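You operate a simulated robot arm through the tools that you are given. There is no shell and no other tool. Be economical: measure what you need, move in short steps, check, and stop when the job is done.

You run a simulated two-armed robot. Do the job below in one go: nothing can be reset, and whatever is moved stays where it is left.

## Task
Test the cap in the tester, bleed and unclamp it, and put it in the tray that the display names.
Fine: Keep the yellow hold pad down while pumping. Bleed before unclamping. Shut the bleed lever again. Where these are worked on the way, their far stop is far enough and under half their travel is too little: bleed lever.

Only the result counts: the job must be done as asked and must still hold three seconds after the hand-in. Knocking over, shifting, dropping, spilling or breaking anything else fails it. A push-on lid holds only when it is set on centred and level and pressed home; a screw cap is set on level and turned clockwise until tight.

## Robot
Two 6-joint arms with two-finger parallel grippers on one trunk, on a base that drives. Base frame: it is fixed to the floor where the robot stands at the start and does not move with it; the origin is under the middle of the robot, x ahead of it, y to its left, z up. Readings come in mm, rad, newtons and seconds.
The left shoulder is at the start at [60, 187, 1097], the right one opposite. Places, roughly: bleed lever [400, -100, 800]; clamp lever [600, 0, 900]. Payload 1.57 kg a hand.
Tool frame (each hand has its own): the origin (TCP) lies between the finger pads and is the grasp point; the fingertips stand 30 mm ahead of it; z points along the fingers, y is the line along which they close. Largest opening 110 mm; finger width 24, thickness 12; the body of the gripper, 48 by 112 mm, starts 78 mm behind the TCP.
Orientation is that of the tool frame in the base frame, as a unit quaternion [x, y, z, w]. With the fingers straight down and closing along the base's y, the tool's x points along the base's -x, its y along +y and its z along -z.

## Interface
- The arms move only by the tool step_arm. It takes "left_rows", "right_rows" or both (then of equal length, played together; a hand with none holds still); each is a list of rows, each an object (a shift or turn left out is 0, a gripper value left out holds the last) with "travel": the shift along the base's x, y, z in mm, a list of three; "rot": the turn, a rotation vector about the base's x, y, z in degrees, a list of three; "claw": the finger opening in mm, from 0 to 110. In form: [{"travel": [dx, dy, dz], "rot": [ax, ay, az], "claw": claw}, ...]. A call has 1 to 8 rows; each row shifts and turns the commanded pose from where the row before left it. Each row takes 0.2 s and may step no farther than 50 mm and 0.15 rad from the row before; otherwise, or with a gripper value out of range, the whole call is refused. Where a pose cannot be reached the arm comes as near as it can. A force on the tool above 90 N (or 10 N above the force at the start of the call, whichever is more), or a blocked arm, ends the call early, and 0.2 s more pass. The fingers move at their own pace (about 153 mm/s each) and stop on an object; they squeeze with about 28 N. The grip force told is the motor's: it shows also when the fingers shut on nothing. Time passes only in rows, and 0.2 s behind the last, so rows that do not move let the fingers close. The reply holds the time, the measured pose of the TCP, the force on the tool along the base axes, the opening and the grip force, in the units named above and with some noise, with the torque about the TCP (base axes, N m) and any sound that the robot's microphone picked up.
- Cameras (640 x 400 px; columns grow to the right, rows downward): "scene" is now at [15.7, -8.9, 1637.6]; the picture's right is [-0.10, -0.99, 0.00], its down [-0.76, 0.08, -0.64] and it looks along [0.64, -0.07, -0.77] (base axes); focal length 294 px, centre (320, 200). "left" rides on the left gripper at [70, -16, -141] in its tool frame; the picture's right is [0.23, 0.97, 0.00], its down [-0.86, 0.20, -0.48] and it looks along [-0.47, 0.11, 0.88] (tool axes); focal length 222 px, centre (320, 200). "right" rides on the right gripper at [70, 16, -141] in its tool frame; the picture's right is [-0.23, 0.97, 0.00], its down [-0.86, -0.20, -0.48] and it looks along [-0.47, -0.11, 0.88] (tool axes); focal length 222 px, centre (320, 200). There is no depth. A picture from a camera that has moved, and an enlarged one, comes with that camera's place and axes in the base frame and with its lens.
- capture(camera): a new picture of that camera. The clock stands still meanwhile.
- raise_lower(by): slides the trunk up (or, below 0, down) by that many mm; the arms and the scene camera ride with it, the base frame stays. It gives what a move gives, with no picture.
- roll_base(legs): drives the robot by 1 to 6 legs, each [ahead, left, turn to the left] in mm, mm and rad, along the robot's own axes; the way and the turn of a leg run together, so that a leg with both is an arc; at most 1500 mm and 3.142 rad a leg. The arms and the cameras ride along, it lands a little off, and it stops where it bumps. It gives what a move gives.
- head_to(pan, tilt): turns the head with the scene camera to pan (to the left, within 1.501 rad either way) and tilt (down, from -0.506 to 1.204), counted from straight ahead of the robot. It gives what a move gives.
- inspect(camera, box): a new picture of the part [left, top, right, bottom] of that camera's present view, enlarged. The clock stands still meanwhile.
- sign_off(): hands the job in; it is judged then, once.

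Work in short steps. Places have to be worked out from the pictures, the camera data and where the tool is seen: move nearer, look again, correct. Check each grasp and each placing, and mend what went wrong. You have 120 turns and 88 pictures in all, those below and enlarged ones among them. Open the grippers and draw the arms clear of the work before you hand the job in, unless the task says otherwise; then end with one line.

The tools are called by a JSON object that holds its "op" and its "data". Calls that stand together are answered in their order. step_arm: Moves the arms, as the interface text tells. Its arguments: {"type":"object","properties":{"left_rows":{"type":"array","items":{"type":"object","properties":{"travel":{"type":"array","items":{"type":"number"}},"rot":{"type":"array","items":{"type":"number"}},"claw":{"type":"number"}}}},"right_rows":{"type":"array","items":{"type":"object","properties":{"travel":{"type":"array","items":{"type":"number"}},"rot":{"type":"array","items":{"type":"number"}},"claw":{"type":"number"}}}}},"required":[]} The other tools are called the same way: raise_lower (by) slides the trunk up or down; roll_base (legs) drives the base; head_to (pan, tilt) turns the head that bears the scene camera; capture (camera) takes a picture; inspect (camera, box) takes an enlarged picture of a part of a camera's view; sign_off () hands the job in.

At the start:

```text
clock: 0.0
left_eef_pos: [461.6, 274.8, 1195.6]
left_orientation: [0.0, 1.0, 0.0, 0.001]
left_ft_force: [-0.6, -0.1, -0.3]
left_ft_torque: [0.0, 0.01, 0.04]
left_width: 110.0
left_finger_force: 0.0
right_eef_pos: [469.6, -203.7, 1195.9]
right_orientation: [0.0, 1.0, 0.001, 0.001]
right_ft_force: [-0.2, 0.6, -0.2]
right_ft_torque: [0.0, 0.03, -0.02]
right_width: 109.8
right_finger_force: 0.0
trunk travel left (down, up): [-725.0, 265.0]
robot x, y, heading: [-0.8, -2.1, 0.001]
head pan, tilt: [-0.103, 0.874]
```

scene: 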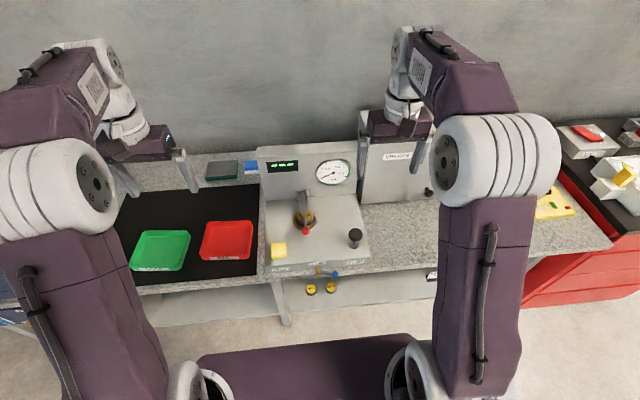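
right: 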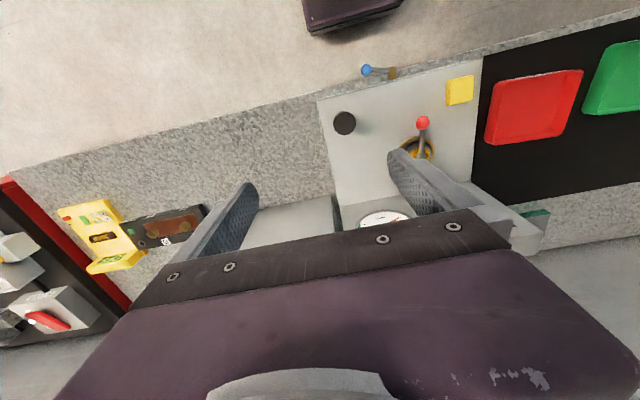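
left: 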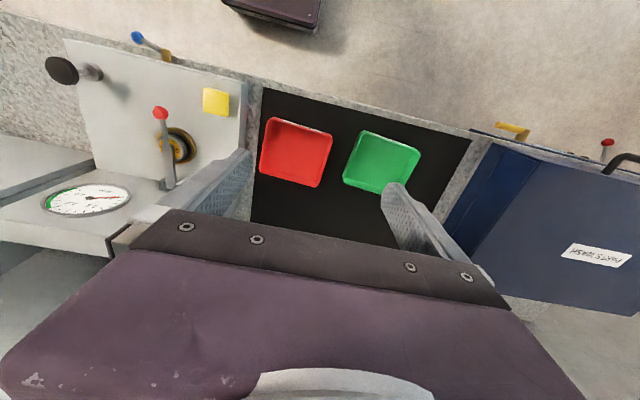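

I see a tester with display, gauge, clamp lever (red knob), yellow pad, black pump knob, and blue bleed lever at the front. I enlarge the scene view to see details.

{"op": "inspect", "data": {"camera": "scene", "box": [240, 130, 400, 310]}}

{"op": "inspect", "data": {"camera": "left", "box": [20, 10, 260, 240]}}

{"op": "inspect", "data": {"camera": "right", "box": [300, 40, 500, 240]}}

```text
2.22 times, centred on (320, 220) of scene
camera zoom: at [15.7, -8.9, 1637.6], right [-0.1, -0.99, 0.0], down [-0.76, 0.08, -0.64], along [0.64, -0.07, -0.77], focal length 652 px, centre (320, 156)
```

zoom: 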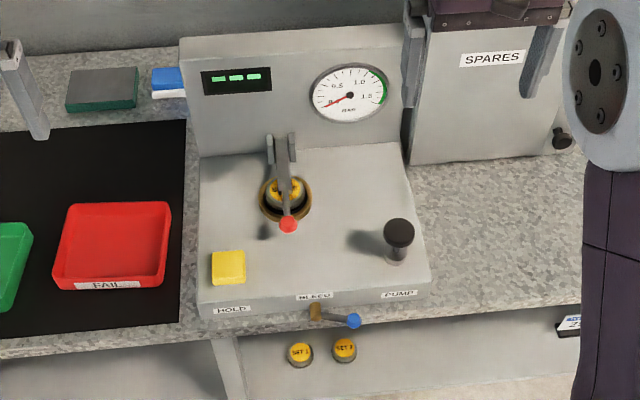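

```text
1.74 times, centred on (140, 125) of left
camera zoom: at [391.9, 259.4, 1338.5], right [-0.23, 0.97, 0.0], down [0.86, 0.2, 0.48], along [0.47, 0.11, -0.88], focal length 386 px, centre (633, 330)
```

zoom: 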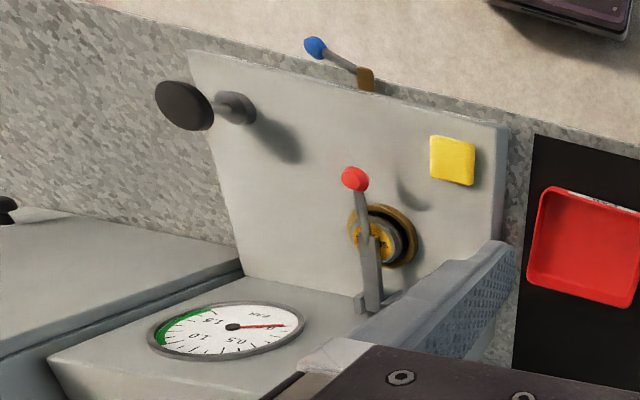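

```text
2.00 times, centred on (400, 140) of right
camera zoom: at [399.0, -188.6, 1336.8], right [0.23, 0.97, 0.0], down [0.86, -0.2, 0.48], along [0.47, -0.11, -0.88], focal length 444 px, centre (160, 320)
```

zoom: 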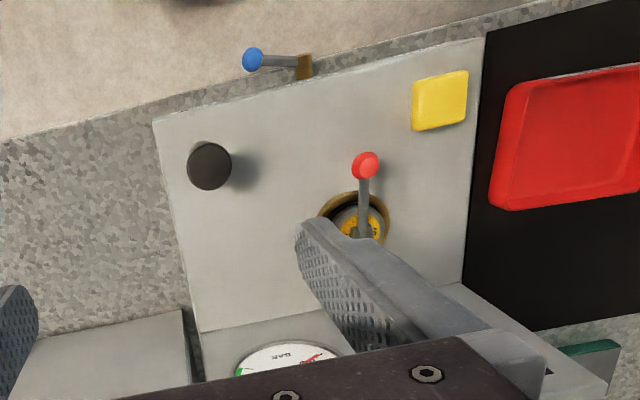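

From triangulating the views: red clamp knob ≈ (516,-18,897), hold pad ≈ (479,67,858), pump top ≈ (480,-163,908), bleed ball ≈ (405,-94,817). I move both closed hands above pad and pump.

{"op": "step_arm", "data": {"left_rows": [{"travel": [2.4, -29.7, -36.4], "claw": 0}, {"travel": [2.4, -29.7, -36.4]}, {"travel": [2.4, -29.7, -36.4]}, {"travel": [2.4, -29.7, -36.4]}, {"travel": [2.4, -29.7, -36.4]}, {"travel": [2.4, -29.7, -36.4]}, {"travel": [2.4, -29.7, -36.4]}, {"travel": [0, 0, 0]}], "right_rows": [{"travel": [1.5, 5.8, -31.5], "claw": 0}, {"travel": [1.5, 5.8, -31.5]}, {"travel": [1.5, 5.8, -31.5]}, {"travel": [1.5, 5.8, -31.5]}, {"travel": [1.5, 5.8, -31.5]}, {"travel": [1.5, 5.8, -31.5]}, {"travel": [1.5, 5.8, -31.5]}, {"travel": [0, 0, 0]}]}}

{"op": "capture", "data": {"camera": "scene"}}

{"op": "capture", "data": {"camera": "left"}}

{"op": "capture", "data": {"camera": "right"}}

```text
clock: 1.8
left_eef_pos: [476.9, 67.3, 940.6]
left_orientation: [0.0, 1.0, -0.001, 0.001]
left_ft_force: [-0.1, -0.1, 0.2]
left_ft_torque: [0.02, -0.01, 0.0]
left_width: 0.0
left_finger_force: 21.3
right_eef_pos: [479.4, -164.4, 975.8]
right_orientation: [0.0, 1.0, -0.001, 0.001]
right_ft_force: [-0.5, 0.9, 0.2]
right_ft_torque: [0.0, 0.01, 0.01]
right_width: 0.0
right_finger_force: 21.3
trunk travel left (down, up): [-725.0, 265.0]
robot x, y, heading: [0.8, -0.3, 0.001]
head pan, tilt: [-0.103, 0.874]
```

```text
81 pictures are left
camera scene: at [14.6, -8.3, 1637.6], right [-0.1, -0.99, 0.0], down [-0.76, 0.08, -0.64], along [0.64, -0.07, -0.77], focal length 294 px, centre (320, 200)
```

scene: 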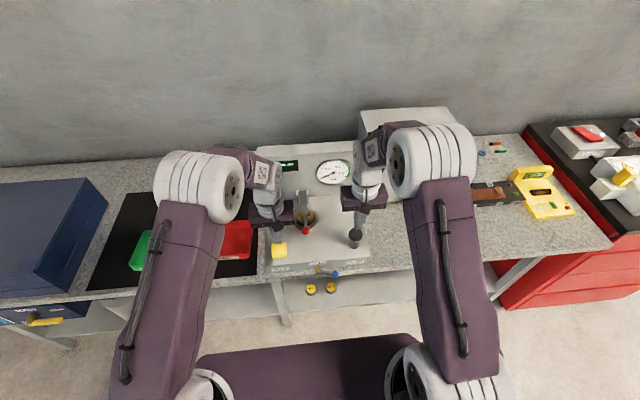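

```text
80 pictures are left
camera left: at [406.4, 50.7, 1083.8], right [-0.23, 0.97, 0.0], down [0.85, 0.2, 0.48], along [0.47, 0.11, -0.88], focal length 222 px, centre (320, 200)
```

left: 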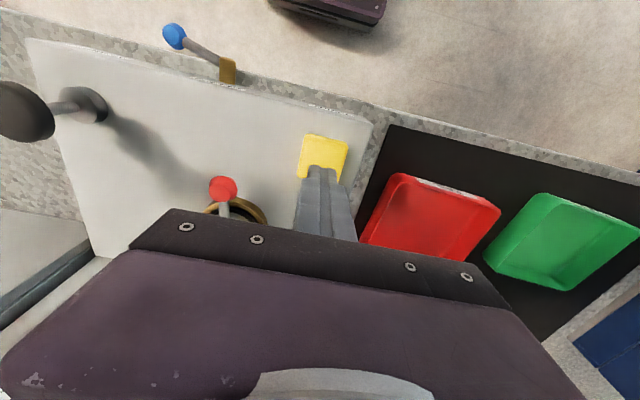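

```text
79 pictures are left
camera right: at [409.4, -148.1, 1117.1], right [0.23, 0.97, 0.0], down [0.85, -0.2, 0.48], along [0.47, -0.11, -0.88], focal length 222 px, centre (320, 200)
```

right: 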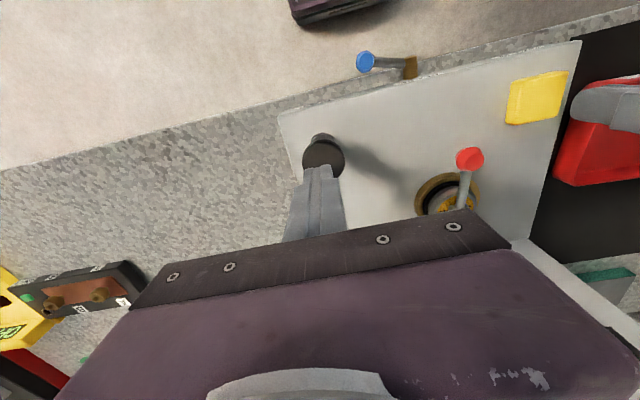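

Both hands are well aligned. I lower the left hand onto the hold pad in small steps, and the right to just above the pump knob.

{"op": "step_arm", "data": {"left_rows": [{"travel": [0, 1, -30]}, {"travel": [0, 0, -15]}, {"travel": [0, 0, -4]}, {"travel": [0, 0, -4]}, {"travel": [0, 0, -3]}, {"travel": [0, 0, -2]}], "right_rows": [{"travel": [-1, 1, -20]}, {"travel": [-1, 1, -8]}, {"travel": [0, 0, 0]}, {"travel": [0, 0, 0]}, {"travel": [0, 0, 0]}, {"travel": [0, 0, 0]}]}}

{"op": "capture", "data": {"camera": "left"}}

{"op": "inspect", "data": {"camera": "scene", "box": [250, 140, 390, 300]}}

```text
clock: 3.2
left_eef_pos: [479.2, 68.2, 885.1]
left_orientation: [0.001, 1.0, 0.0, 0.002]
left_ft_force: [1.8, -1.9, 21.5]
left_ft_torque: [-0.04, 0.02, 0.01]
left_width: 0.1
left_finger_force: 21.6
right_eef_pos: [475.0, -163.5, 948.6]
right_orientation: [0.0, 1.0, -0.001, 0.001]
right_ft_force: [0.5, 0.4, 0.0]
right_ft_torque: [-0.03, -0.03, -0.02]
right_width: 0.0
right_finger_force: 21.3
trunk travel left (down, up): [-725.0, 265.0]
robot x, y, heading: [2.5, 0.9, 0.004]
head pan, tilt: [-0.103, 0.874]
heard: click
```

```text
78 pictures are left
camera left: at [407.4, 51.7, 1027.4], right [-0.23, 0.97, 0.0], down [0.85, 0.2, 0.48], along [0.47, 0.11, -0.88], focal length 222 px, centre (320, 200)
```

left: 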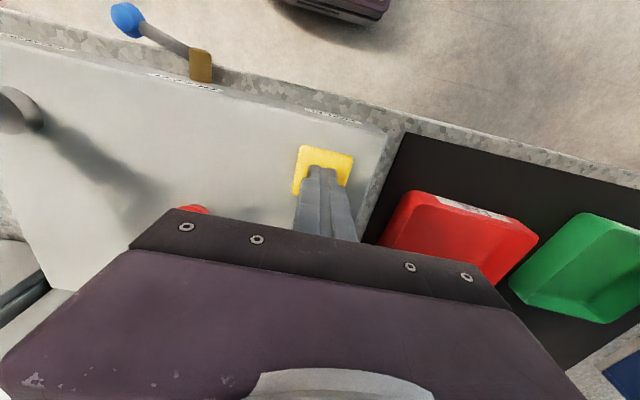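

```text
2.50 times, centred on (320, 220) of scene
camera zoom: at [12.9, -9.9, 1637.9], right [-0.1, -0.99, 0.0], down [-0.76, 0.08, -0.64], along [0.64, -0.07, -0.77], focal length 734 px, centre (320, 150)
```

zoom: 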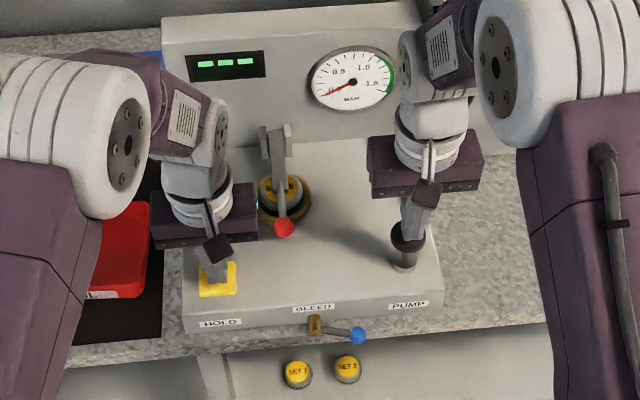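

A click was heard and the pad carries 21 N, so it is down. I press slightly more on it and make a first pump stroke.

{"op": "step_arm", "data": {"left_rows": [{"travel": [0, 0, -2]}, {}, {}, {}, {}, {}, {}], "right_rows": [{"travel": [0, 0, -8]}, {"travel": [0, 0, -8]}, {"travel": [0, 0, -8]}, {"travel": [0, 0, -6]}, {"travel": [0, 0, -5]}, {"travel": [0, 0, -5]}, {"travel": [0, 0, -5]}]}}

{"op": "inspect", "data": {"camera": "scene", "box": [250, 140, 390, 300]}}

```text
clock: 4.8
left_eef_pos: [469.5, 68.4, 886.4]
left_orientation: [0.001, 1.0, -0.002, 0.007]
left_ft_force: [2.0, -1.4, 13.5]
left_ft_torque: [-0.07, 0.01, 0.0]
left_width: 0.0
left_finger_force: 20.9
right_eef_pos: [475.0, -162.9, 916.5]
right_orientation: [0.0, 1.0, -0.001, 0.017]
right_ft_force: [-12.5, -5.3, 50.2]
right_ft_torque: [-0.06, 0.52, 0.05]
right_width: 0.0
right_finger_force: 21.0
trunk travel left (down, up): [-725.0, 265.0]
robot x, y, heading: [2.6, -4.4, -0.005]
head pan, tilt: [-0.103, 0.874]
stopped in row 7 (right hand): the force on the tool passed its limit (the readings are from after the stop); the commanded pose is now the measured one
```

```text
2.50 times, centred on (320, 220) of scene
camera zoom: at [-1.8, -6.7, 1637.6], right [-0.1, -0.99, 0.0], down [-0.76, 0.08, -0.65], along [0.65, -0.07, -0.76], focal length 734 px, centre (320, 150)
```

zoom: 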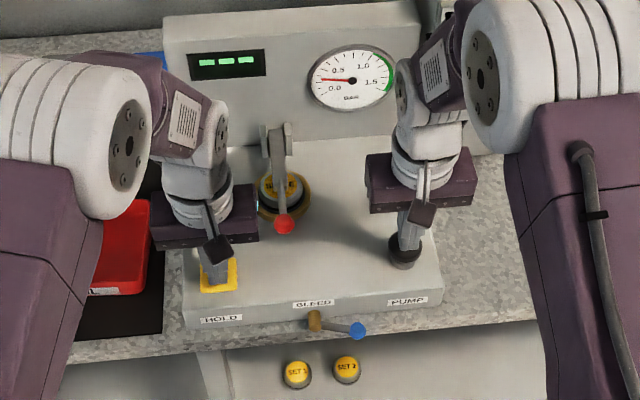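

The stroke worked: gauge rose to ~0.3, bottom near TCP z≈916. I recentre the left hand slightly with a bit more force, level the right, and stroke again stopping just short of the bottom.

{"op": "step_arm", "data": {"left_rows": [{"travel": [3, 0, -2]}, {"travel": [3, 0, -1]}, {}, {}, {}, {}, {}, {}], "right_rows": [{"travel": [0, 0, 12], "rot": [0, 1.9, 0]}, {"travel": [0, 0, 14]}, {"travel": [0, 0, 4]}, {}, {"travel": [0, 0, -8]}, {"travel": [0, 0, -8]}, {"travel": [0, 0, -8]}, {"travel": [0, 0, -6]}]}}

{"op": "inspect", "data": {"camera": "scene", "box": [250, 140, 390, 300]}}

```text
clock: 5.3
left_eef_pos: [475.4, 67.0, 884.2]
left_orientation: [0.0, 1.0, 0.002, -0.003]
left_ft_force: [-12.5, -1.6, 28.1]
left_ft_torque: [-0.06, 0.45, -0.02]
left_width: 0.1
left_finger_force: 21.5
right_eef_pos: [474.9, -161.5, 926.4]
right_orientation: [0.0, 1.0, 0.0, -0.008]
right_ft_force: [-5.1, 0.6, 5.8]
right_ft_torque: [0.01, 0.15, 0.0]
right_width: 0.0
right_finger_force: 21.0
trunk travel left (down, up): [-725.0, 265.0]
robot x, y, heading: [-2.8, -2.4, 0.002]
head pan, tilt: [-0.103, 0.874]
stopped in row 2 (left hand): the force on the tool passed its limit (the readings are from after the stop); the commanded pose is now the measured one
```

```text
2.50 times, centred on (320, 220) of scene
camera zoom: at [6.1, -9.5, 1637.2], right [-0.1, -0.99, 0.0], down [-0.76, 0.08, -0.65], along [0.64, -0.07, -0.76], focal length 734 px, centre (320, 150)
```

zoom: 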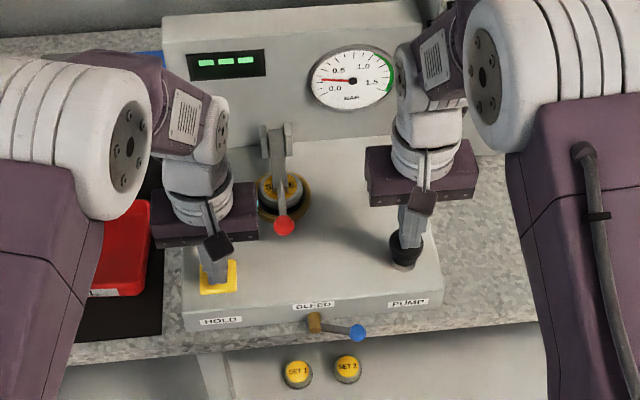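

Left holds with 28 N; I leave it alone now. Right hand finishes its upstroke and strokes again.

{"op": "step_arm", "data": {"right_rows": [{"travel": [0, 0, 10]}, {"travel": [0, 0, 8]}, {}, {"travel": [0, 0, -7]}, {"travel": [0, 0, -7]}, {"travel": [0, 0, -6]}, {"travel": [0, 0, -4]}, {"travel": [0, 0, -2]}]}}

{"op": "inspect", "data": {"camera": "scene", "box": [250, 140, 390, 300]}}

```text
clock: 7.1
left_eef_pos: [477.3, 67.5, 885.0]
left_orientation: [0.0, 1.0, 0.001, -0.002]
left_ft_force: [-10.3, -1.1, 27.5]
left_ft_torque: [-0.04, 0.22, 0.04]
left_width: 0.0
left_finger_force: 21.8
right_eef_pos: [477.1, -163.0, 919.1]
right_orientation: [0.0, 1.0, 0.0, -0.006]
right_ft_force: [-1.0, -1.2, 12.6]
right_ft_torque: [-0.04, -0.01, 0.06]
right_width: 0.0
right_finger_force: 21.4
trunk travel left (down, up): [-725.0, 265.0]
robot x, y, heading: [-2.1, 1.1, 0.002]
head pan, tilt: [-0.103, 0.874]
```

```text
2.50 times, centred on (320, 220) of scene
camera zoom: at [6.8, -9.6, 1637.9], right [-0.1, -0.99, 0.0], down [-0.76, 0.08, -0.65], along [0.64, -0.07, -0.76], focal length 734 px, centre (320, 150)
```

zoom: 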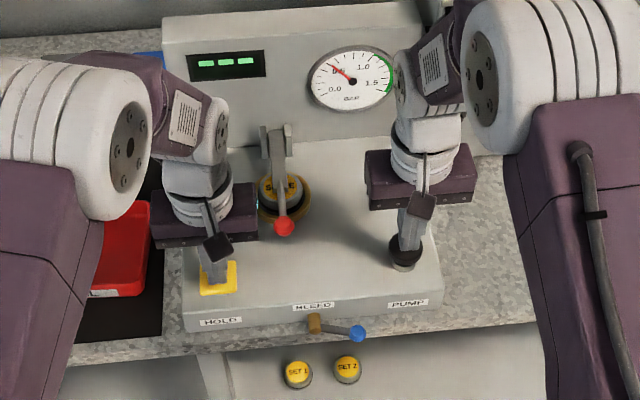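

Gauge ≈0.5. Repeat the stroke.

{"op": "step_arm", "data": {"right_rows": [{"travel": [0, 0, 13]}, {"travel": [0, 0, 13]}, {}, {"travel": [0, 0, -9]}, {"travel": [0, 0, -8]}, {"travel": [0, 0, -6]}, {"travel": [0, 0, -4]}]}}

{"op": "step_arm", "data": {"right_rows": [{"travel": [0, 0, 13]}, {"travel": [0, 0, 13]}, {}, {"travel": [0, 0, -9]}, {"travel": [0, 0, -8]}, {"travel": [0, 0, -6]}, {"travel": [0, 0, -4]}]}}

{"op": "inspect", "data": {"camera": "scene", "box": [250, 140, 390, 300]}}

```text
clock: 8.7
left_eef_pos: [477.1, 68.1, 884.6]
left_orientation: [0.0, 1.0, 0.001, -0.001]
left_ft_force: [-2.6, 0.5, 25.3]
left_ft_torque: [-0.01, 0.05, 0.05]
left_width: 0.0
left_finger_force: 21.7
right_eef_pos: [476.8, -162.0, 918.3]
right_orientation: [0.0, 1.0, 0.001, -0.005]
right_ft_force: [-4.7, -3.7, 25.3]
right_ft_torque: [-0.1, 0.15, 0.03]
right_width: 0.0
right_finger_force: 21.6
trunk travel left (down, up): [-725.0, 265.0]
robot x, y, heading: [2.4, 0.6, 0.0]
head pan, tilt: [-0.103, 0.874]
```

```text
clock: 10.3
left_eef_pos: [476.6, 68.6, 883.1]
left_orientation: [0.0, 1.0, 0.001, 0.0]
left_ft_force: [-1.8, -5.2, 25.8]
left_ft_torque: [-0.19, 0.04, 0.03]
left_width: 0.3
left_finger_force: 21.5
right_eef_pos: [478.0, -162.2, 918.4]
right_orientation: [0.0, 1.0, 0.0, -0.005]
right_ft_force: [-3.4, 3.9, 29.3]
right_ft_torque: [0.15, 0.0, 0.1]
right_width: 0.2
right_finger_force: 21.5
trunk travel left (down, up): [-725.0, 265.0]
robot x, y, heading: [0.3, -0.4, 0.001]
head pan, tilt: [-0.103, 0.874]
```

```text
2.50 times, centred on (320, 220) of scene
camera zoom: at [6.4, -8.5, 1638.1], right [-0.1, -0.99, 0.0], down [-0.76, 0.08, -0.65], along [0.64, -0.07, -0.76], focal length 734 px, centre (320, 150)
```

zoom: 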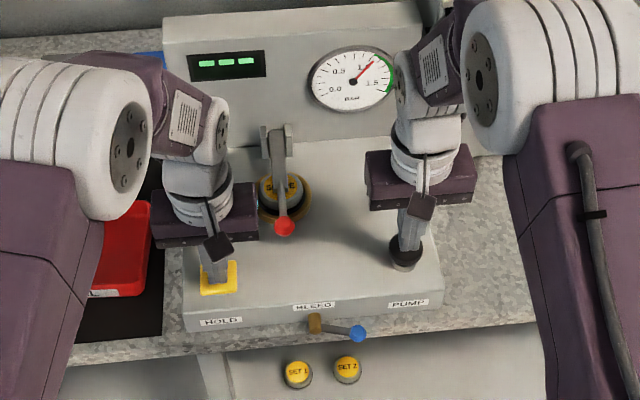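

Gauge ≈1.05; green starts around 1.3. One more stroke.

{"op": "step_arm", "data": {"right_rows": [{"travel": [0, 0, 13]}, {"travel": [0, 0, 13]}, {}, {"travel": [0, 0, -9]}, {"travel": [0, 0, -8]}, {"travel": [0, 0, -6]}, {"travel": [0, 0, -4]}]}}

{"op": "inspect", "data": {"camera": "scene", "box": [280, 150, 370, 200]}}

```text
clock: 11.9
left_eef_pos: [475.7, 68.7, 884.5]
left_orientation: [0.0, 1.0, 0.001, 0.0]
left_ft_force: [6.3, 2.1, 22.1]
left_ft_torque: [0.04, -0.16, 0.09]
left_width: 0.0
left_finger_force: 21.1
right_eef_pos: [477.7, -161.6, 917.8]
right_orientation: [0.001, 1.0, 0.0, -0.004]
right_ft_force: [-7.2, -8.1, 42.0]
right_ft_torque: [-0.16, 0.18, 0.0]
right_width: 0.1
right_finger_force: 21.5
trunk travel left (down, up): [-725.0, 265.0]
robot x, y, heading: [-3.1, -1.2, 0.002]
head pan, tilt: [-0.103, 0.874]
```

```text
7.11 times, centred on (325, 175) of scene
camera zoom: at [5.8, -8.9, 1638.3], right [-0.1, -0.99, 0.0], down [-0.76, 0.08, -0.65], along [0.64, -0.07, -0.76], focal length 2088 px, centre (284, 378)
```

zoom: 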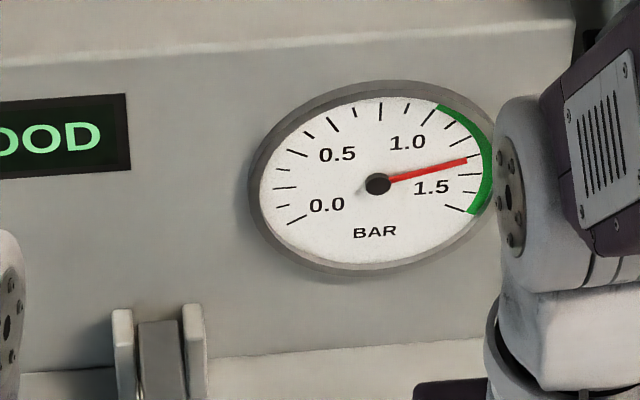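

Needle is in the green (~1.35) and the display shows "…OOD". I read the full display and tray labels before releasing.

{"op": "inspect", "data": {"camera": "scene", "box": [255, 150, 315, 190]}}

{"op": "step_arm", "data": {"right_rows": [{"travel": [0, 0, 13]}, {"travel": [0, 0, 20]}, {"travel": [0, 0, 20]}]}}

{"op": "inspect", "data": {"camera": "left", "box": [360, 140, 640, 340]}}

```text
10.00 times, centred on (285, 170) of scene
camera zoom: at [5.8, -8.9, 1638.3], right [-0.1, -0.99, 0.0], down [-0.76, 0.08, -0.65], along [0.64, -0.07, -0.76], focal length 2936 px, centre (670, 500)
```

zoom: 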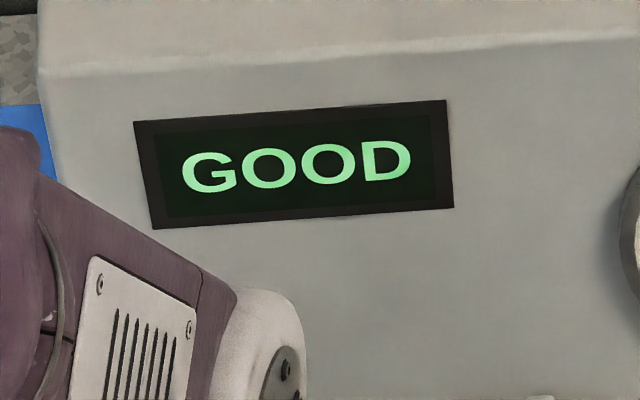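

```text
clock: 12.7
left_eef_pos: [476.4, 67.3, 883.5]
left_orientation: [0.0, 1.0, 0.002, -0.003]
left_ft_force: [-3.8, 0.2, 32.7]
left_ft_torque: [-0.04, 0.01, -0.02]
left_width: 0.0
left_finger_force: 21.2
right_eef_pos: [478.3, -162.0, 967.6]
right_orientation: [0.0, 1.0, 0.0, -0.006]
right_ft_force: [0.6, 0.2, 0.3]
right_ft_torque: [-0.01, 0.02, 0.0]
right_width: 0.2
right_finger_force: 21.3
trunk travel left (down, up): [-725.0, 265.0]
robot x, y, heading: [-0.4, -2.8, 0.0]
head pan, tilt: [-0.103, 0.874]
```

```text
2.00 times, centred on (500, 240) of left
camera zoom: at [407.3, 51.9, 1026.2], right [-0.23, 0.97, 0.0], down [0.86, 0.2, 0.47], along [0.46, 0.11, -0.88], focal length 444 px, centre (-40, 120)
```

zoom: 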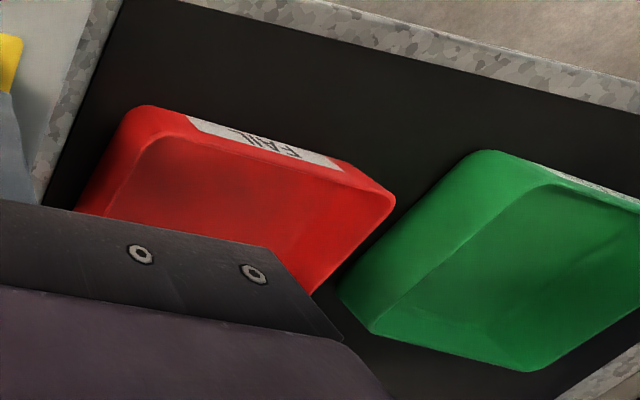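

Display reads GOOD. Now I look at the bleed lever with the right camera to work out its axis.

{"op": "inspect", "data": {"camera": "right", "box": [280, 20, 480, 145]}}

{"op": "inspect", "data": {"camera": "scene", "box": [300, 255, 360, 293]}}

{"op": "inspect", "data": {"camera": "left", "box": [80, 0, 240, 100]}}

```text
3.20 times, centred on (380, 82) of right
camera zoom: at [410.7, -146.1, 1109.7], right [0.23, 0.97, 0.0], down [0.86, -0.2, 0.47], along [0.45, -0.11, -0.88], focal length 711 px, centre (128, 576)
```

zoom: 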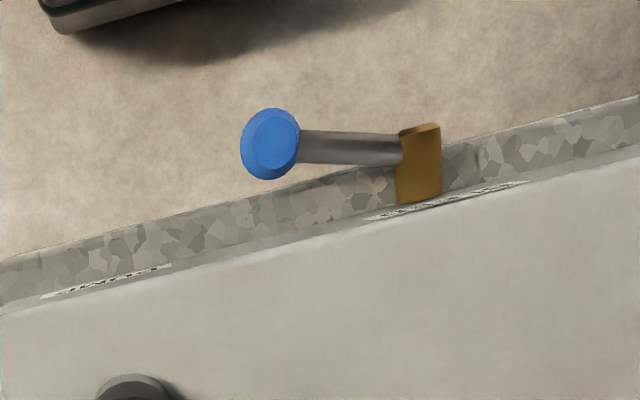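

```text
10.53 times, centred on (330, 274) of scene
camera zoom: at [8.9, -9.7, 1637.6], right [-0.1, -0.99, 0.0], down [-0.76, 0.08, -0.64], along [0.64, -0.07, -0.76], focal length 3091 px, centre (215, -579)
```

zoom: 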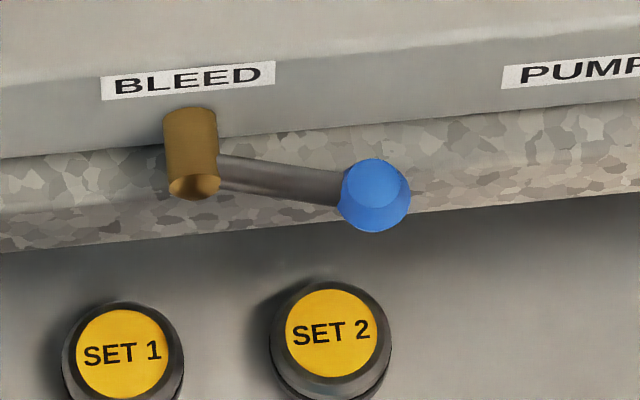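

```text
4.00 times, centred on (160, 50) of left
camera zoom: at [407.3, 51.9, 1026.2], right [-0.23, 0.97, 0.0], down [0.86, 0.2, 0.47], along [0.46, 0.11, -0.88], focal length 888 px, centre (960, 800)
```

zoom: 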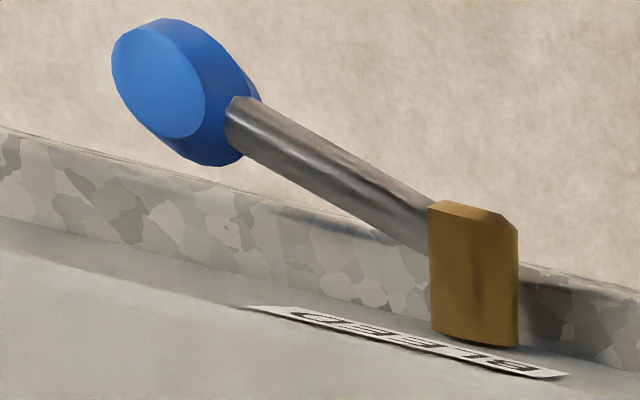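

The bleed lever pivots on a hub whose axis points out of the front face, so it swings in the y–z plane. I'll use the closed right fingers as a horizontal peg; retract the right hand and pitch it forward while left keeps holding.

{"op": "step_arm", "data": {"right_rows": [{"travel": [-25, 6, 0]}, {"travel": [-25, 6, -2], "rot": [0, -8, 0]}, {"travel": [-22, 8, -10], "rot": [0, -8, 0]}, {"travel": [-20, 8, -10], "rot": [0, -8, 0]}, {"travel": [-20, 8, -10], "rot": [0, -8, 0]}, {"travel": [-20, 8, -10], "rot": [0, -8, 0]}, {"travel": [-16, 8, -10], "rot": [0, -8, 0]}, {"travel": [0, 8, -10], "rot": [0, -8, 0]}]}}

{"op": "capture", "data": {"camera": "scene"}}

{"op": "capture", "data": {"camera": "right"}}

```text
clock: 14.5
left_eef_pos: [477.0, 68.7, 882.6]
left_orientation: [0.001, 1.0, 0.002, -0.003]
left_ft_force: [-7.7, 0.4, 32.6]
left_ft_torque: [0.04, 0.1, 0.02]
left_width: 0.0
left_finger_force: 21.9
right_eef_pos: [410.2, -43.3, 1011.3]
right_orientation: [0.001, 0.894, -0.003, 0.448]
right_ft_force: [0.0, 0.1, 0.1]
right_ft_torque: [0.0, 0.0, 0.0]
right_width: 0.1
right_finger_force: 21.2
right hand out of reach, approached as far as the arm can: row 3, 4, 5, 6, 7, 8
trunk travel left (down, up): [-725.0, 265.0]
robot x, y, heading: [-0.9, 0.5, 0.002]
head pan, tilt: [-0.103, 0.874]
```

```text
66 pictures are left
camera scene: at [8.7, -9.7, 1637.6], right [-0.1, -0.99, 0.0], down [-0.76, 0.08, -0.64], along [0.64, -0.07, -0.76], focal length 294 px, centre (320, 200)
```

scene: 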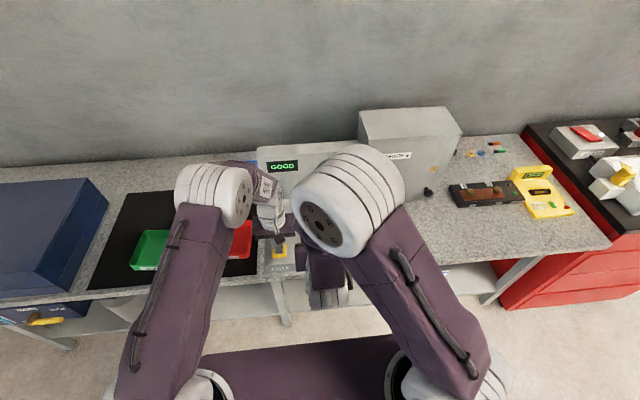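

```text
65 pictures are left
camera right: at [255.3, -26.5, 1038.9], right [0.14, 0.97, 0.18], down [0.13, -0.2, 0.97], along [0.98, -0.11, -0.15], focal length 222 px, centre (320, 200)
```

right: 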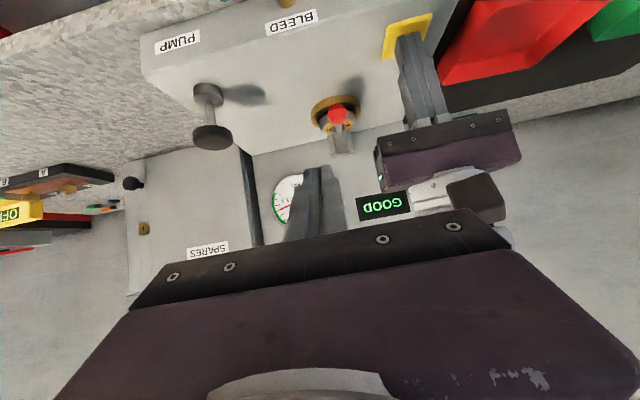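

The right arm is too folded this close. Testing is finished (GOOD latched), so I lift the left hand off the pad and back the base up 200 mm to give the right arm room.

{"op": "step_arm", "data": {"left_rows": [{"travel": [0, 0, 20]}, {"travel": [0, 0, 40]}, {"travel": [0, 20, 40]}, {"travel": [0, 30, 40]}], "right_rows": [{"travel": [0, -10, 10]}, {"travel": [0, -20, 10]}, {"travel": [0, -20, 0]}, {"travel": [0, -20, 0]}]}}

{"op": "roll_base", "data": {"legs": [[-220, 0, 0]]}}

{"op": "capture", "data": {"camera": "scene"}}

```text
clock: 15.5
left_eef_pos: [478.5, 120.3, 1021.3]
left_orientation: [0.001, 1.0, 0.0, -0.004]
left_ft_force: [-0.1, 0.7, 0.3]
left_ft_torque: [-0.04, 0.03, -0.01]
left_width: 0.0
left_finger_force: 21.2
right_eef_pos: [451.5, -86.7, 1023.8]
right_orientation: [0.0, 0.889, -0.001, 0.459]
right_ft_force: [-0.9, -0.1, -0.1]
right_ft_torque: [0.05, -0.01, 0.02]
right_width: 0.0
right_finger_force: 21.8
right hand out of reach, approached as far as the arm can: row 1, 2, 3, 4
trunk travel left (down, up): [-725.0, 265.0]
robot x, y, heading: [0.7, 2.8, 0.002]
head pan, tilt: [-0.103, 0.874]
```

```text
clock: 17.2
left_eef_pos: [260.2, 118.7, 1020.6]
left_orientation: [-0.001, 1.0, 0.0, -0.005]
left_ft_force: [0.2, 0.5, 0.1]
left_ft_torque: [0.01, 0.01, -0.01]
left_width: 0.1
left_finger_force: 20.9
right_eef_pos: [233.0, -88.1, 1023.8]
right_orientation: [0.0, 0.889, 0.0, 0.459]
right_ft_force: [-0.3, 1.2, -0.5]
right_ft_torque: [-0.02, 0.02, -0.01]
right_width: 0.0
right_finger_force: 21.1
trunk travel left (down, up): [-725.0, 265.0]
robot x, y, heading: [-222.3, 0.0, -0.0]
head pan, tilt: [-0.103, 0.874]
```

```text
64 pictures are left
camera scene: at [-203.5, -9.0, 1637.6], right [-0.1, -0.99, 0.0], down [-0.76, 0.08, -0.64], along [0.64, -0.07, -0.77], focal length 294 px, centre (320, 200)
```

scene: 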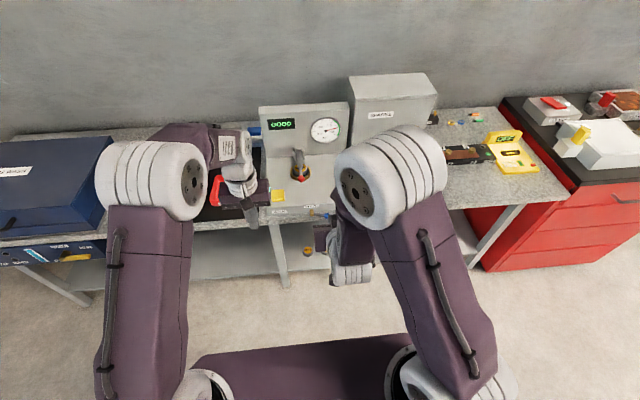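

The base is back 222 mm. Move right hand to (≈340,-98,≈880) and pitch further, then check.

{"op": "step_arm", "data": {"right_rows": [{"travel": [20, 0, -20]}, {"travel": [20, -2, -25]}, {"travel": [20, -2, -25], "rot": [0, -8, 0]}, {"travel": [20, -2, -25], "rot": [0, -8, 0]}, {"travel": [20, -2, -25], "rot": [0, -8, 0]}, {}]}}

{"op": "capture", "data": {"camera": "scene"}}

{"op": "capture", "data": {"camera": "right"}}

```text
clock: 18.6
left_eef_pos: [258.4, 117.6, 1020.5]
left_orientation: [0.0, 1.0, 0.001, -0.005]
left_ft_force: [-0.1, 0.1, -0.5]
left_ft_torque: [0.01, -0.01, 0.0]
left_width: 0.2
left_finger_force: 21.3
right_eef_pos: [474.4, -51.7, 967.4]
right_orientation: [0.0, 0.776, -0.001, 0.631]
right_ft_force: [1.3, 0.0, -0.1]
right_ft_torque: [-0.01, 0.03, 0.0]
right_width: 0.0
right_finger_force: 21.5
right hand out of reach, approached as far as the arm can: row 2, 3, 4, 5
trunk travel left (down, up): [-725.0, 265.0]
robot x, y, heading: [-219.8, -2.6, -0.003]
head pan, tilt: [-0.103, 0.874]
```

```text
63 pictures are left
camera scene: at [-206.4, -8.9, 1637.7], right [-0.1, -0.99, 0.0], down [-0.76, 0.08, -0.64], along [0.64, -0.07, -0.77], focal length 294 px, centre (320, 200)
```

scene: 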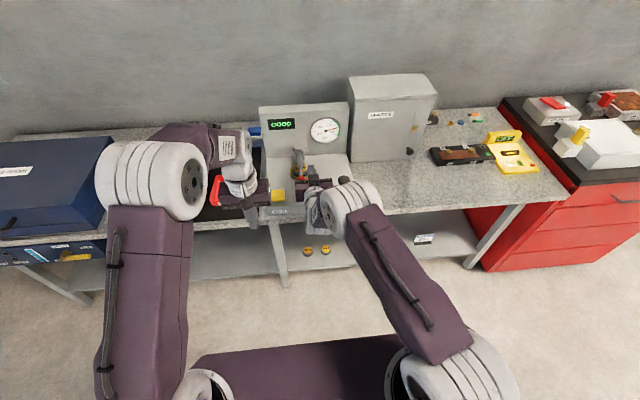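

```text
62 pictures are left
camera right: at [323.2, -34.3, 927.9], right [0.05, 0.97, 0.22], down [-0.3, -0.2, 0.93], along [0.95, -0.11, 0.28], focal length 222 px, centre (320, 200)
```

right: 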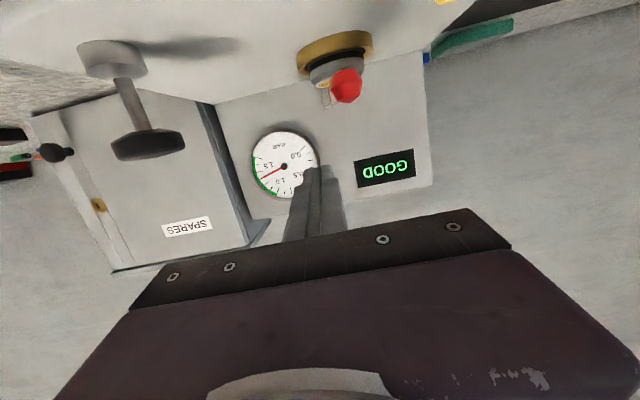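

The hand strayed forward (no contact felt); the wrist limit comes from the shoulder being high. I back away 150 mm and lower the trunk so the forearm is level with the bleed lever.

{"op": "roll_base", "data": {"legs": [[-150, 0, 0]]}}

{"op": "raise_lower", "data": {"by": -200}}

{"op": "capture", "data": {"camera": "scene"}}

```text
clock: 20.0
left_eef_pos: [111.1, 116.6, 1019.7]
left_orientation: [0.0, 1.0, 0.0, -0.006]
left_ft_force: [1.0, -0.2, -0.5]
left_ft_torque: [0.01, -0.01, 0.02]
left_width: 0.0
left_finger_force: 21.4
right_eef_pos: [328.1, -50.8, 965.4]
right_orientation: [0.0, 0.777, 0.0, 0.63]
right_ft_force: [0.5, 0.2, 1.5]
right_ft_torque: [0.0, 0.0, 0.04]
right_width: 0.1
right_finger_force: 21.8
trunk travel left (down, up): [-725.0, 265.0]
robot x, y, heading: [-372.1, -2.4, -0.001]
head pan, tilt: [-0.103, 0.874]
```

```text
clock: 22.1
left_eef_pos: [111.0, 118.0, 820.9]
left_orientation: [0.0, 1.0, 0.001, -0.005]
left_ft_force: [-0.2, 0.0, -0.3]
left_ft_torque: [-0.03, 0.0, 0.05]
left_width: 0.0
left_finger_force: 21.4
right_eef_pos: [328.4, -50.2, 769.1]
right_orientation: [0.0, 0.776, -0.001, 0.63]
right_ft_force: [0.1, -0.9, 0.1]
right_ft_torque: [-0.03, 0.02, -0.01]
right_width: 0.0
right_finger_force: 21.8
trunk travel left (down, up): [-525.0, 465.0]
robot x, y, heading: [-369.2, -0.9, 0.002]
head pan, tilt: [-0.103, 0.874]
```

```text
61 pictures are left
camera scene: at [-353.9, -9.1, 1437.7], right [-0.1, -0.99, 0.0], down [-0.76, 0.08, -0.64], along [0.64, -0.07, -0.77], focal length 294 px, centre (320, 200)
```

scene: 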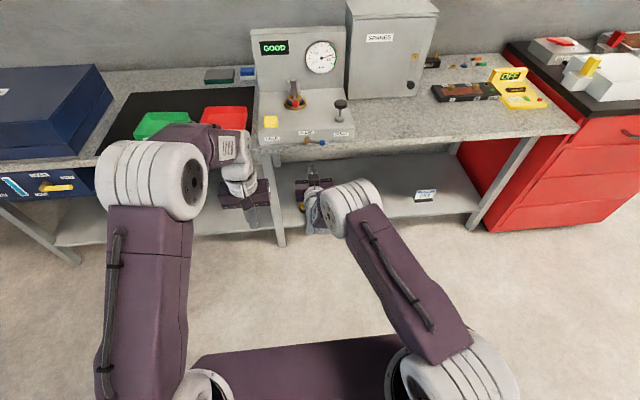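

Now I test a small upward/rightward move to see how the commanded pose relates to the actual.

{"op": "step_arm", "data": {"right_rows": [{"travel": [0, -20, 20]}, {"travel": [0, -20, 20]}]}}

{"op": "capture", "data": {"camera": "right"}}

```text
clock: 22.7
left_eef_pos: [111.0, 116.9, 820.1]
left_orientation: [0.0, 1.0, 0.003, -0.005]
left_ft_force: [0.0, 0.0, 1.0]
left_ft_torque: [0.02, -0.03, 0.02]
left_width: 0.0
left_finger_force: 20.5
right_eef_pos: [327.1, -90.2, 808.5]
right_orientation: [0.0, 0.776, -0.001, 0.631]
right_ft_force: [0.3, -0.8, -0.3]
right_ft_torque: [-0.04, 0.03, 0.01]
right_width: 0.0
right_finger_force: 21.7
trunk travel left (down, up): [-525.0, 465.0]
robot x, y, heading: [-370.7, -0.5, -0.001]
head pan, tilt: [-0.103, 0.874]
```

```text
60 pictures are left
camera right: at [174.9, -74.3, 768.3], right [0.05, 0.97, 0.22], down [-0.29, -0.2, 0.93], along [0.95, -0.11, 0.28], focal length 222 px, centre (320, 200)
```

right: 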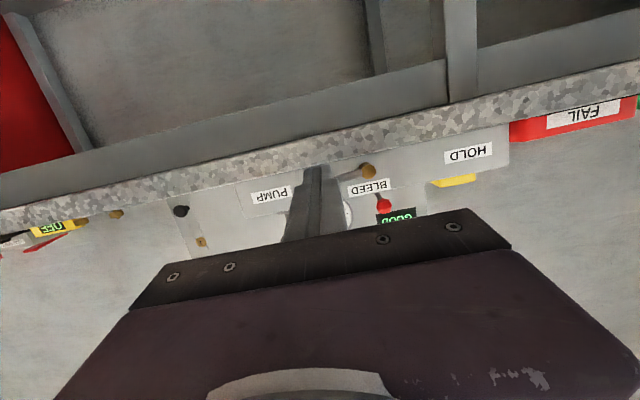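

Commands track now. I raise the peg above the ball height, then move it forward over the ball.

{"op": "step_arm", "data": {"right_rows": [{"travel": [0, 0, 30]}, {"travel": [0, -2, 25]}, {"travel": [25, -2, 0]}, {"travel": [27, -2, 0]}]}}

{"op": "capture", "data": {"camera": "right"}}

{"op": "inspect", "data": {"camera": "scene", "box": [260, 70, 380, 160]}}

```text
clock: 23.7
left_eef_pos: [110.2, 118.3, 820.9]
left_orientation: [-0.001, 1.0, 0.001, -0.005]
left_ft_force: [-0.1, 0.7, 0.1]
left_ft_torque: [-0.01, 0.05, 0.0]
left_width: 0.0
left_finger_force: 21.5
right_eef_pos: [379.9, -96.6, 861.7]
right_orientation: [0.001, 0.776, -0.002, 0.63]
right_ft_force: [0.9, -0.7, 0.7]
right_ft_torque: [0.0, -0.03, -0.01]
right_width: 0.0
right_finger_force: 21.2
trunk travel left (down, up): [-525.0, 465.0]
robot x, y, heading: [-368.9, 2.5, -0.002]
head pan, tilt: [-0.103, 0.874]
```

```text
59 pictures are left
camera right: at [227.5, -80.3, 822.4], right [0.05, 0.97, 0.22], down [-0.29, -0.2, 0.94], along [0.95, -0.11, 0.28], focal length 222 px, centre (320, 200)
```

right: 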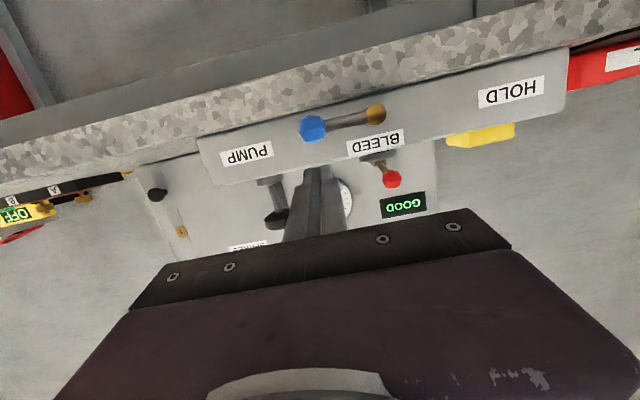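

```text
4.44 times, centred on (320, 115) of scene
camera zoom: at [-353.3, -9.2, 1437.6], right [-0.1, -0.99, 0.0], down [-0.76, 0.08, -0.64], along [0.64, -0.07, -0.77], focal length 1305 px, centre (320, 578)
```

zoom: 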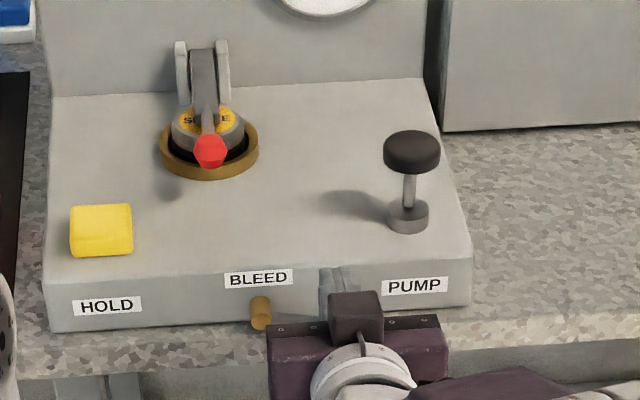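

Ball confirmed at (405,-94,817), peg is right above it. I push down in small steps and watch force and lever.

{"op": "step_arm", "data": {"right_rows": [{"travel": [2, 0, -6]}, {"travel": [0, 0, -6]}, {"travel": [0, 0, -5]}, {"travel": [0, 0, -5]}, {"travel": [0, 0, -5]}, {"travel": [0, 1, -5]}]}}

{"op": "capture", "data": {"camera": "right"}}

```text
clock: 25.1
left_eef_pos: [108.2, 118.2, 823.7]
left_orientation: [0.0, 1.0, 0.002, -0.003]
left_ft_force: [0.0, 1.2, -0.4]
left_ft_torque: [0.02, -0.01, -0.02]
left_width: 0.0
left_finger_force: 21.2
right_eef_pos: [380.1, -96.6, 844.4]
right_orientation: [0.003, 0.767, -0.002, 0.642]
right_ft_force: [8.8, -7.3, 37.0]
right_ft_torque: [0.06, -1.1, 0.27]
right_width: 0.0
right_finger_force: 21.3
trunk travel left (down, up): [-525.0, 465.0]
robot x, y, heading: [-373.5, -1.7, 0.0]
head pan, tilt: [-0.103, 0.874]
```

```text
57 pictures are left
camera right: at [229.9, -79.7, 800.1], right [0.05, 0.97, 0.23], down [-0.32, -0.2, 0.93], along [0.95, -0.11, 0.3], focal length 222 px, centre (320, 200)
```

right: 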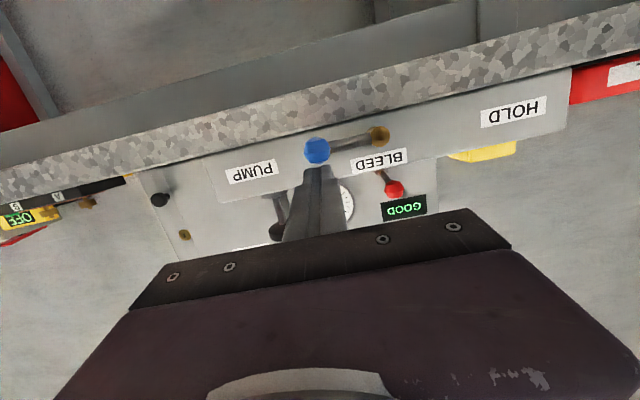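

No give at 37 N, so downward is the shut stop; the lever must swing up. I retreat, go under the ball and prepare to lift.

{"op": "step_arm", "data": {"right_rows": [{"travel": [0, 0, 20]}, {"travel": [-40, 0, 8]}, {"travel": [-20, 0, 0]}, {"travel": [0, 0, -30]}, {"travel": [0, 0, -30]}, {"travel": [0, 0, -12]}, {}]}}

{"op": "capture", "data": {"camera": "right"}}

```text
clock: 26.7
left_eef_pos: [110.2, 118.3, 821.7]
left_orientation: [0.0, 1.0, 0.001, -0.005]
left_ft_force: [0.3, -0.3, -0.2]
left_ft_torque: [-0.01, 0.03, -0.01]
left_width: 0.0
left_finger_force: 21.0
right_eef_pos: [329.6, -93.7, 788.8]
right_orientation: [0.001, 0.777, -0.001, 0.629]
right_ft_force: [-0.2, -0.7, 0.2]
right_ft_torque: [0.03, 0.02, -0.01]
right_width: 0.0
right_finger_force: 21.2
right hand out of reach, approached as far as the arm can: row 5
trunk travel left (down, up): [-525.0, 465.0]
robot x, y, heading: [-368.4, 2.7, -0.002]
head pan, tilt: [-0.103, 0.874]
```

```text
56 pictures are left
camera right: at [178.5, -78.0, 749.3], right [0.05, 0.97, 0.22], down [-0.29, -0.2, 0.94], along [0.96, -0.11, 0.27], focal length 222 px, centre (320, 200)
```

right: 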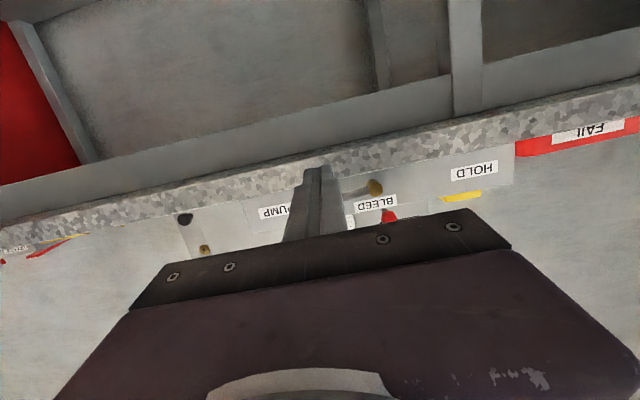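

I move the peg under the ball and lift gently along the arc.

{"op": "step_arm", "data": {"right_rows": [{"travel": [25, 0, 0]}, {"travel": [22, -1, 0]}, {"travel": [0, -1, 6]}, {"travel": [0, -1, 6]}, {"travel": [0, -1, 6]}, {"travel": [0, -1, 6]}, {"travel": [0, 0, 6]}]}}

{"op": "capture", "data": {"camera": "right"}}

```text
clock: 28.3
left_eef_pos: [110.0, 119.0, 821.1]
left_orientation: [0.0, 1.0, 0.0, -0.005]
left_ft_force: [0.1, 0.0, -0.5]
left_ft_torque: [-0.01, 0.01, -0.01]
left_width: 0.1
left_finger_force: 21.7
right_eef_pos: [373.8, -100.4, 817.5]
right_orientation: [0.001, 0.776, -0.002, 0.631]
right_ft_force: [-0.1, 0.7, -1.2]
right_ft_torque: [0.02, 0.01, 0.03]
right_width: 0.0
right_finger_force: 21.4
trunk travel left (down, up): [-525.0, 465.0]
robot x, y, heading: [-372.0, -0.1, 0.0]
head pan, tilt: [-0.103, 0.874]
```

```text
55 pictures are left
camera right: at [222.4, -83.5, 778.2], right [0.05, 0.97, 0.22], down [-0.29, -0.2, 0.94], along [0.95, -0.11, 0.28], focal length 222 px, centre (320, 200)
```

right: 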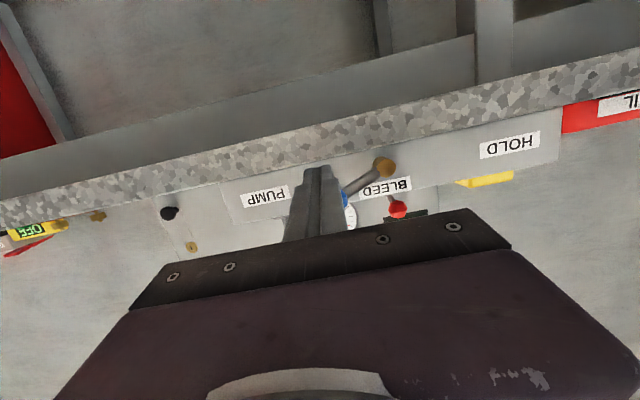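

The lever swings up freely. I continue along the arc to its far stop.

{"op": "step_arm", "data": {"right_rows": [{"travel": [0, 1, 9]}, {"travel": [0, 3, 9]}, {"travel": [0, 4, 9]}, {"travel": [0, 5, 8]}, {"travel": [0, 6, 7]}, {"travel": [0, 7, 7]}, {"travel": [0, 7, 4]}]}}

{"op": "capture", "data": {"camera": "right"}}

{"op": "inspect", "data": {"camera": "scene", "box": [250, 30, 370, 150]}}

```text
clock: 29.9
left_eef_pos: [111.8, 113.2, 820.1]
left_orientation: [0.0, 1.0, 0.004, -0.006]
left_ft_force: [0.8, 0.0, 0.3]
left_ft_torque: [-0.01, -0.01, 0.04]
left_width: 0.3
left_finger_force: 21.0
right_eef_pos: [375.5, -76.3, 864.5]
right_orientation: [0.006, 0.779, -0.002, 0.627]
right_ft_force: [-8.2, -27.4, -17.2]
right_ft_torque: [-0.12, 0.48, -0.72]
right_width: 0.1
right_finger_force: 21.4
trunk travel left (down, up): [-525.0, 465.0]
robot x, y, heading: [-365.7, 2.9, -0.002]
head pan, tilt: [-0.103, 0.874]
```

```text
54 pictures are left
camera right: at [222.8, -58.1, 827.1], right [0.06, 0.97, 0.23], down [-0.29, -0.2, 0.94], along [0.96, -0.12, 0.27], focal length 222 px, centre (320, 200)
```

right: 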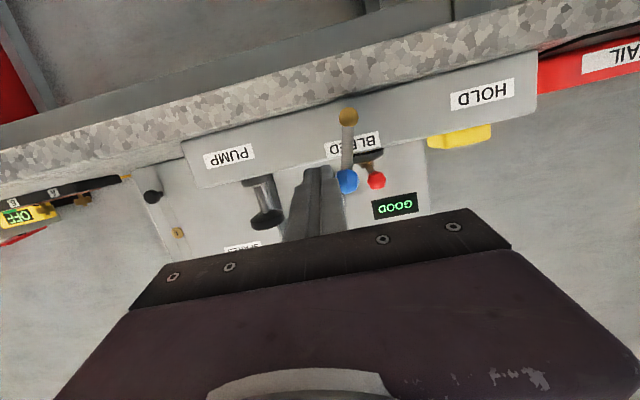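

```text
3.33 times, centred on (310, 90) of scene
camera zoom: at [-351.7, -15.6, 1437.2], right [-0.11, -0.99, 0.0], down [-0.76, 0.08, -0.64], along [0.64, -0.06, -0.77], focal length 979 px, centre (353, 567)
```

zoom: 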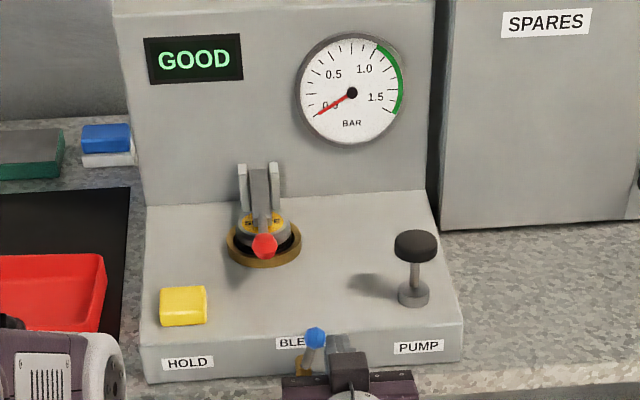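

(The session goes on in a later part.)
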